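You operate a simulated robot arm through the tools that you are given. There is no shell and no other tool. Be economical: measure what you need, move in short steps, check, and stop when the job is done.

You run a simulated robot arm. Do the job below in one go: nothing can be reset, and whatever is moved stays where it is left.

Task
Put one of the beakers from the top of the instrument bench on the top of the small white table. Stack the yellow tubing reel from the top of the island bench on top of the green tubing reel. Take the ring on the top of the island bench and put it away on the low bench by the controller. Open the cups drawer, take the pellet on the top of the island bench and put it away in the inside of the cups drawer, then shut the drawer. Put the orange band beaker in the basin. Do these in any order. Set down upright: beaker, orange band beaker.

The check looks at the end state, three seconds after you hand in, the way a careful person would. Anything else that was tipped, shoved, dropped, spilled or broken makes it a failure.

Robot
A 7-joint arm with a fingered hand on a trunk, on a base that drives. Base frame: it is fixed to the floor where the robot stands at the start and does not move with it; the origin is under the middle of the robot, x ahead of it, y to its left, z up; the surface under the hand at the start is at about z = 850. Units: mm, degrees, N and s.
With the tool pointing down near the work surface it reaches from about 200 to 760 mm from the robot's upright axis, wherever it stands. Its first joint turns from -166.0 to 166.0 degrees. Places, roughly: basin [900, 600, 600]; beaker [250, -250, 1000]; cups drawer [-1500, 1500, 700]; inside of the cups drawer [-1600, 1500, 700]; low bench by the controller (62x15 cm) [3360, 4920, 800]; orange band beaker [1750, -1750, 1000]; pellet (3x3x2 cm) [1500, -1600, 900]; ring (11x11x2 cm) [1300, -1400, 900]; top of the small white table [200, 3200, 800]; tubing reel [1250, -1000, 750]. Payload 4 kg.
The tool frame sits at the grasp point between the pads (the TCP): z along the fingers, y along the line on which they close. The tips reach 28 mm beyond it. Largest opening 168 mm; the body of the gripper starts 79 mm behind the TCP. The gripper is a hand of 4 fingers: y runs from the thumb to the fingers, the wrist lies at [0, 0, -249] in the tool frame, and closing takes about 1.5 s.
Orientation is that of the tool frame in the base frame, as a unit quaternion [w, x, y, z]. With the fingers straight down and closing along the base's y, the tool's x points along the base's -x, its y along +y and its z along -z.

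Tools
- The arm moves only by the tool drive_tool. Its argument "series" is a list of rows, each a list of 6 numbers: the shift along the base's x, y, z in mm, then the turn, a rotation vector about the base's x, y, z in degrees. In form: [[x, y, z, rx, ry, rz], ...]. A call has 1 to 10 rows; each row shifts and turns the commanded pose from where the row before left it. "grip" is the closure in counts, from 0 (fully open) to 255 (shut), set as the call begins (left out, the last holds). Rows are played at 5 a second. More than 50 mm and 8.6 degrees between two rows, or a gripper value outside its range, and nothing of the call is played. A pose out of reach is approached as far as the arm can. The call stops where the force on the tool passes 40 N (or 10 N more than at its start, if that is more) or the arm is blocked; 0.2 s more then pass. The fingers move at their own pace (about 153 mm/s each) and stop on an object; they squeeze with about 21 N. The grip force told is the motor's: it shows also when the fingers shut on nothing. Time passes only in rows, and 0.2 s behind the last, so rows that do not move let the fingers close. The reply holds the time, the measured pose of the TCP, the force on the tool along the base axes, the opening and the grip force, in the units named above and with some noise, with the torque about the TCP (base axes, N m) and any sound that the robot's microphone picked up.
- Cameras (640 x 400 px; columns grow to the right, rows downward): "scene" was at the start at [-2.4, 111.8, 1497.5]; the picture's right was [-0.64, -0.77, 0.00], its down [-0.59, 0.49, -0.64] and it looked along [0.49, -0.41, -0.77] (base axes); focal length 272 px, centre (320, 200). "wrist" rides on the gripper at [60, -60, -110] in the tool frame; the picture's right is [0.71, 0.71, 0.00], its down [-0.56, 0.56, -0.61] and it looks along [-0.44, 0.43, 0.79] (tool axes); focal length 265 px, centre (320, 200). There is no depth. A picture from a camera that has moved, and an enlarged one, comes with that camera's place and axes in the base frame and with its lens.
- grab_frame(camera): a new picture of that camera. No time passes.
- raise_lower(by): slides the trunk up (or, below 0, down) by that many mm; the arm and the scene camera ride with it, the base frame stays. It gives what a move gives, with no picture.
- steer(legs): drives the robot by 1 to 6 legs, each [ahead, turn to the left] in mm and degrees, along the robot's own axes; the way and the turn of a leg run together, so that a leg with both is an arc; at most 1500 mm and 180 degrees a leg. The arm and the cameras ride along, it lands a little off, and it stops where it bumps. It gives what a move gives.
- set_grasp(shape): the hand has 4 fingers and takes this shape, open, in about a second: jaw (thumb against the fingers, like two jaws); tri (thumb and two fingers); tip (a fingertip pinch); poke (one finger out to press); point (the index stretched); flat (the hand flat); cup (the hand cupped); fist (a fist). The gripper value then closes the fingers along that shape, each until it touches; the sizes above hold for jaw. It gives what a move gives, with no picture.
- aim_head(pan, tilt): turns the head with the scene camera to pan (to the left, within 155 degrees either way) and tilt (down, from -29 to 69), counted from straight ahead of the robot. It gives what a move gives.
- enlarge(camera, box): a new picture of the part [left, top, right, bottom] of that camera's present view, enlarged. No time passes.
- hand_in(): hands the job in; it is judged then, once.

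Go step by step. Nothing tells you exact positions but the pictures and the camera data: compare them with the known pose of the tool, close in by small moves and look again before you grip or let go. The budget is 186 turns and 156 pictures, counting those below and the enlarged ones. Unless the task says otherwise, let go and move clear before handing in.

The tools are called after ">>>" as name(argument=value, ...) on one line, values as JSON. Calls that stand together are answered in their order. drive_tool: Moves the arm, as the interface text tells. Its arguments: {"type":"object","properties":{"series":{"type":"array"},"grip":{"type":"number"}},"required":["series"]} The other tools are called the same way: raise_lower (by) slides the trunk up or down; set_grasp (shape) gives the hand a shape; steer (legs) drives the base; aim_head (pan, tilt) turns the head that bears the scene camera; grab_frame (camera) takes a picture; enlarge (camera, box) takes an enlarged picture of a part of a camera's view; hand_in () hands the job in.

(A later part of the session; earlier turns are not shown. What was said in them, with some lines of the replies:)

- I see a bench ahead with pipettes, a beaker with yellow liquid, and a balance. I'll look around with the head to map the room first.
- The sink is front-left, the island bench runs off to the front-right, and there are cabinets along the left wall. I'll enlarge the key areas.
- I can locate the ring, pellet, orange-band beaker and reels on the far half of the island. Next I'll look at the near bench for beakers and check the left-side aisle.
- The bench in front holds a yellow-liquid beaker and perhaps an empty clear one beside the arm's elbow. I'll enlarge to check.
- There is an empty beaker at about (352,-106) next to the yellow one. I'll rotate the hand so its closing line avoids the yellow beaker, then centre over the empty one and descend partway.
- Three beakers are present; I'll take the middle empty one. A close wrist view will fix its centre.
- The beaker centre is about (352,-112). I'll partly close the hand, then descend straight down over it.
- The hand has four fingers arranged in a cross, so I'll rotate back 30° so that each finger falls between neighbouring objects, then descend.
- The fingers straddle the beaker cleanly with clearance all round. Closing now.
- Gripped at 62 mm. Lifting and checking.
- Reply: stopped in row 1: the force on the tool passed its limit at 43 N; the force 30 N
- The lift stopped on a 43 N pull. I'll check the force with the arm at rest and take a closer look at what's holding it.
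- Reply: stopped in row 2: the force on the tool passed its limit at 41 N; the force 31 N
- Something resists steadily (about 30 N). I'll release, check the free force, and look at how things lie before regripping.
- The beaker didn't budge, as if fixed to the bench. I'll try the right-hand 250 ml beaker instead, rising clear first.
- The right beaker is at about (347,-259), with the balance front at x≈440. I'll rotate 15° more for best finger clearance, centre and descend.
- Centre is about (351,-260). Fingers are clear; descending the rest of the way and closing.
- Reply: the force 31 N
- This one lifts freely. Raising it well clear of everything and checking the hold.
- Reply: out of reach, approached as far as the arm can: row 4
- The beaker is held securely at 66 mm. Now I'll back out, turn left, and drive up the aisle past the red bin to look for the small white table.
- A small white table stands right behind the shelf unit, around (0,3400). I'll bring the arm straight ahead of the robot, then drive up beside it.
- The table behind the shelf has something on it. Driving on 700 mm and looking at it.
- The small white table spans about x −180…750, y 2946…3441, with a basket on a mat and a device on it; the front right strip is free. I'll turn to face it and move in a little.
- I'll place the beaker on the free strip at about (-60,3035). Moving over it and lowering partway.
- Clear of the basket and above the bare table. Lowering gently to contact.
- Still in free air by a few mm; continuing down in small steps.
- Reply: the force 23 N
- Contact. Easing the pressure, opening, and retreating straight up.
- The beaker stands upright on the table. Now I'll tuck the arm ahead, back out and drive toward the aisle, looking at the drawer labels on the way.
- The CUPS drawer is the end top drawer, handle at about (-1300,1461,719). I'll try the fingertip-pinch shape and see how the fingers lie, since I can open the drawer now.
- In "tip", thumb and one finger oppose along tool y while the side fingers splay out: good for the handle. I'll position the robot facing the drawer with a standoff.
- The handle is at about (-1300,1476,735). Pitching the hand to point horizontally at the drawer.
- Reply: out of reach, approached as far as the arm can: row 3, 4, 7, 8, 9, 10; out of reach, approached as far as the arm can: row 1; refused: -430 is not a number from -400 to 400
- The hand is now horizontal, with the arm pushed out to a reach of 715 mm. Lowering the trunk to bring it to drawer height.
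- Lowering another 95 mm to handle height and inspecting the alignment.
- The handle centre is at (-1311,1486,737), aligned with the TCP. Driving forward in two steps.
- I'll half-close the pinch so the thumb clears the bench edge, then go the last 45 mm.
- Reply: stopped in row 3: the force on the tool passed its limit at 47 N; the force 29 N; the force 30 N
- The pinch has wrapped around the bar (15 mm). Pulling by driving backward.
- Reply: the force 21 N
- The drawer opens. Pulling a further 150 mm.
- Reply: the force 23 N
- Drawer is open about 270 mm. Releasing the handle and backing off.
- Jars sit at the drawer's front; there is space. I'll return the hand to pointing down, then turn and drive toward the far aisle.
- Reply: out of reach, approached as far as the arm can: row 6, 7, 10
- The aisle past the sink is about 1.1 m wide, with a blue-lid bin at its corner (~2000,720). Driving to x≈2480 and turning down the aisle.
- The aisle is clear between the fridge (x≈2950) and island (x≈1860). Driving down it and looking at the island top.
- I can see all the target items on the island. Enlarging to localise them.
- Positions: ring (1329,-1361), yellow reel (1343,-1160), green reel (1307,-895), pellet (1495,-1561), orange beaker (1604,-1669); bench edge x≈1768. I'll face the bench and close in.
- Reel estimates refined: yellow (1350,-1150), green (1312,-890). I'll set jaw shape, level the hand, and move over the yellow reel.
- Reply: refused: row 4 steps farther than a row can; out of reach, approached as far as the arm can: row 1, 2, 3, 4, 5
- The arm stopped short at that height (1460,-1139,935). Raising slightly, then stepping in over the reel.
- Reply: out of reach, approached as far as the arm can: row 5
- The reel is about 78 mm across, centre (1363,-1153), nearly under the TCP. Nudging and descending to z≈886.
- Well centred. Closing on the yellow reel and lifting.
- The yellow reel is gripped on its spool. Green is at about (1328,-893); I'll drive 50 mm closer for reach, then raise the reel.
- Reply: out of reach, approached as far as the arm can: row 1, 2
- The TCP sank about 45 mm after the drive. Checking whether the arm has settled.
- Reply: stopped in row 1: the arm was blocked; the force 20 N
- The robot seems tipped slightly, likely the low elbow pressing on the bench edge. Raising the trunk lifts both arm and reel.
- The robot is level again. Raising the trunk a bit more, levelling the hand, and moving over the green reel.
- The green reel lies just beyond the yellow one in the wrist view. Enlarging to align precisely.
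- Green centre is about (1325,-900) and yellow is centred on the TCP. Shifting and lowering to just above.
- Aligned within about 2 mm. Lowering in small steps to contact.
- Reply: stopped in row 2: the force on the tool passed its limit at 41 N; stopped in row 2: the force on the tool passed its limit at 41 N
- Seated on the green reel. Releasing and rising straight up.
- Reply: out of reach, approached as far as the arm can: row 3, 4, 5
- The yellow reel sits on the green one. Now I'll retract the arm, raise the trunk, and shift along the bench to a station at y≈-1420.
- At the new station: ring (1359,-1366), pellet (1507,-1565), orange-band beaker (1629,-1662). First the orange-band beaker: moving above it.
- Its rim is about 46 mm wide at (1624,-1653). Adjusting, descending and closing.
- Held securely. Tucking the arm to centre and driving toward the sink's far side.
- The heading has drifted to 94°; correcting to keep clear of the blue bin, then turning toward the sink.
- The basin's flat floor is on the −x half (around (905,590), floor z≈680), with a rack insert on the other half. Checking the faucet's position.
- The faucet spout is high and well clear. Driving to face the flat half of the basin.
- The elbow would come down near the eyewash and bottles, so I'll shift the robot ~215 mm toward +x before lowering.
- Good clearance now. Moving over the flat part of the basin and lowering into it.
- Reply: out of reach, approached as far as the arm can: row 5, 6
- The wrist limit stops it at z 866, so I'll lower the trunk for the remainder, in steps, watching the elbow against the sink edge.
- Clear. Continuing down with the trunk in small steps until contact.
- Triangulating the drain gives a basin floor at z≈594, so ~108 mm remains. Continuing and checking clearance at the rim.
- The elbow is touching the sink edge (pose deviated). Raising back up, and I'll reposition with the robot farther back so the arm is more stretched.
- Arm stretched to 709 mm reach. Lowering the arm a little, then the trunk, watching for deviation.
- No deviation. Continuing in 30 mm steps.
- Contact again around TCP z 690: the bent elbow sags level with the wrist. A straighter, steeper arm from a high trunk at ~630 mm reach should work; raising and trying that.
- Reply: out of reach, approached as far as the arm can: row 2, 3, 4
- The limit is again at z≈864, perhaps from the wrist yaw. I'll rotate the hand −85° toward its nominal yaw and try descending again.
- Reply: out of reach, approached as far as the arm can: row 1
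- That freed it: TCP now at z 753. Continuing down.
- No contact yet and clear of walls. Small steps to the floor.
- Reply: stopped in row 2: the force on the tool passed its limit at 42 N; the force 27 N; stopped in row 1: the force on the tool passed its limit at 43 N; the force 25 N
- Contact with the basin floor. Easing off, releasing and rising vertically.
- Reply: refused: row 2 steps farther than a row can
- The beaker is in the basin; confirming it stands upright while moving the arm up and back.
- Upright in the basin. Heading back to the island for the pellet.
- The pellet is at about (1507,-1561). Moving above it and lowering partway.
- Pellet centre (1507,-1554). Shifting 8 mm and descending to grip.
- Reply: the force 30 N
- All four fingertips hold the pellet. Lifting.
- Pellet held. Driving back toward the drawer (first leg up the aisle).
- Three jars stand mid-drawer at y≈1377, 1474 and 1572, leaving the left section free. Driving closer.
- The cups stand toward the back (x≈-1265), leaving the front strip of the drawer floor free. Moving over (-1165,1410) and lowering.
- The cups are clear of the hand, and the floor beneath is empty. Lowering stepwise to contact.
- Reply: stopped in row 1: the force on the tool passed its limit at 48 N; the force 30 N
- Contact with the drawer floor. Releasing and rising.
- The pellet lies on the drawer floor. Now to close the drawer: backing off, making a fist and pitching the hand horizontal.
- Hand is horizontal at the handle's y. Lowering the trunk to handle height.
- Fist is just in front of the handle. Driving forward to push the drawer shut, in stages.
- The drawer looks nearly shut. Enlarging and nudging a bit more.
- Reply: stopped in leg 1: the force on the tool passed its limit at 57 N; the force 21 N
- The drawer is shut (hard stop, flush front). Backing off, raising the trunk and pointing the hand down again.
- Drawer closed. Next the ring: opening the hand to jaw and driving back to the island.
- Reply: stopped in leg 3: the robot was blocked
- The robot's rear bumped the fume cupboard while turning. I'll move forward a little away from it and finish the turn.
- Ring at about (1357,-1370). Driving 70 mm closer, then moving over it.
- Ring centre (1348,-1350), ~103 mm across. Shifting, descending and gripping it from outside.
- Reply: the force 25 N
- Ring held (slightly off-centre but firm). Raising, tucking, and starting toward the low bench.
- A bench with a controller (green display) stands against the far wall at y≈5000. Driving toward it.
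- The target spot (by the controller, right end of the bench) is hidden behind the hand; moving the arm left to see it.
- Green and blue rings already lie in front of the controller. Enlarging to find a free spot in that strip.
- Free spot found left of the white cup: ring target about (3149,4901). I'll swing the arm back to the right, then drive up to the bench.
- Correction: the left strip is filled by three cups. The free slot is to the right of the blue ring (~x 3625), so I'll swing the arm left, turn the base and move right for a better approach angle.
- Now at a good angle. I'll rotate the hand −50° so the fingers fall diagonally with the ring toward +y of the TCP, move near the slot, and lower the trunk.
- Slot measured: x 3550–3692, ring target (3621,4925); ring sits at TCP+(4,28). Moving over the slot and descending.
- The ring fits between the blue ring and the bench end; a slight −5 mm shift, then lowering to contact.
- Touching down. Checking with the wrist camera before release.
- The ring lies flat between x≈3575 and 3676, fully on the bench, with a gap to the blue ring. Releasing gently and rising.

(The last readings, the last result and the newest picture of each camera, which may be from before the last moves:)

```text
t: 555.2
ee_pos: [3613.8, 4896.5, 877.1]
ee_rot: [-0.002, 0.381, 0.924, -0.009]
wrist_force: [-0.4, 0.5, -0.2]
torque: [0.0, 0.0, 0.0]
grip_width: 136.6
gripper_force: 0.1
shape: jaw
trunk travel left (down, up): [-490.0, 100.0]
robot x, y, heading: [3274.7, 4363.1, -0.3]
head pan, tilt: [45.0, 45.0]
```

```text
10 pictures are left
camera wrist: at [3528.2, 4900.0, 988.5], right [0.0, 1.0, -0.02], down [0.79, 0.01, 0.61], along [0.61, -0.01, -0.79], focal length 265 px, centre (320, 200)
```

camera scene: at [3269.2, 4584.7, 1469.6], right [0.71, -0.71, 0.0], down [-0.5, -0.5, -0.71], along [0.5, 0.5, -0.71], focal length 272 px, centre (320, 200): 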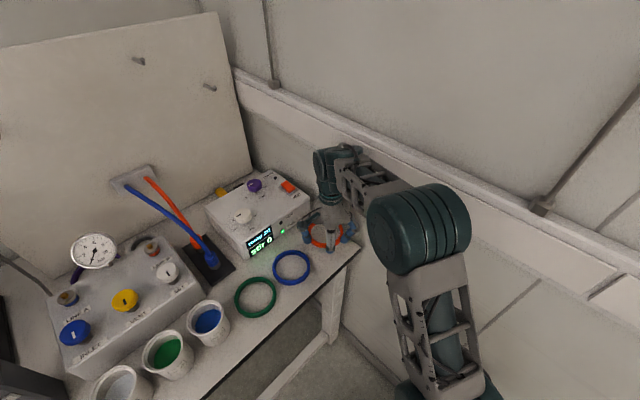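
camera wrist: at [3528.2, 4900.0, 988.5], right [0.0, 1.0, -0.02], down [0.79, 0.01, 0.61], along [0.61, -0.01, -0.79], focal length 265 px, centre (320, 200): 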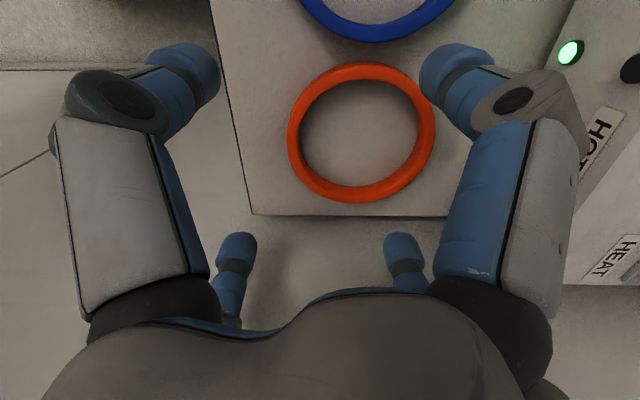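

The ring rests on the bench beside the blue one. Raising the arm and moving clear.

>>> drive_tool(series=[[0, 0, 45, 0, 0, 0], [0, 0, 45, 0, 0, 0], [0, 0, 45, 0, 0, 0], [-15, -40, 20, 0, 0, 0], [-15, -40, 20, 0, 0, 0], [-15, -40, 20, 0, 0, 0], [-15, -40, 10, 0, 0, 0], [-15, -40, 0, 0, 0, 0]])

>>> grab_frame(camera="scene")

```text
t: 557.0
ee_pos: [3537.0, 4696.6, 1083.4]
ee_rot: [-0.001, 0.382, 0.924, -0.009]
wrist_force: [0.2, 0.0, 0.0]
torque: [-0.02, 0.03, 0.02]
grip_width: 136.1
gripper_force: 0.0
shape: jaw
trunk travel left (down, up): [-490.0, 100.0]
robot x, y, heading: [3272.6, 4365.6, 0.2]
head pan, tilt: [45.0, 45.0]
```

```text
9 pictures are left
camera scene: at [3268.9, 4584.2, 1469.7], right [0.71, -0.71, 0.0], down [-0.5, -0.5, -0.71], along [0.5, 0.5, -0.71], focal length 272 px, centre (320, 200)
```

scene: 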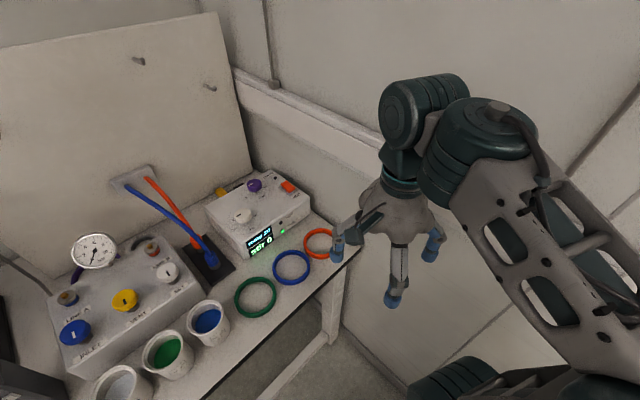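

The orange ring lies in line with the green and blue rings by the controller. All five jobs are done and the hand is empty and clear, so I'm handing in.

>>> hand_in()

```text
The job is handed in.
```

I finished all five jobs and handed the work in; my pictures showed each item in place, and the check's result wasn't reported back.

- **Beaker:** an empty 250 ml beaker stands upright on the small white table. The first beaker I tried wouldn't lift off the instrument bench, so I left it where it was and took the one beside it.
- **Yellow reel:** stacked on the green reel on the island bench.
- **Ring:** flat on the low bench by the controller, just right of the blue ring.
- **Pellet:** on the floor of the cups drawer, and the drawer is shut.
- **Orange band beaker:** upright in the basin.

While turning beside the island, the robot's back bumped the fume cupboard, and its elbow pressed on the island bench edge and the sink edge. I saw nothing moved, but I didn't check those spots again afterwards.
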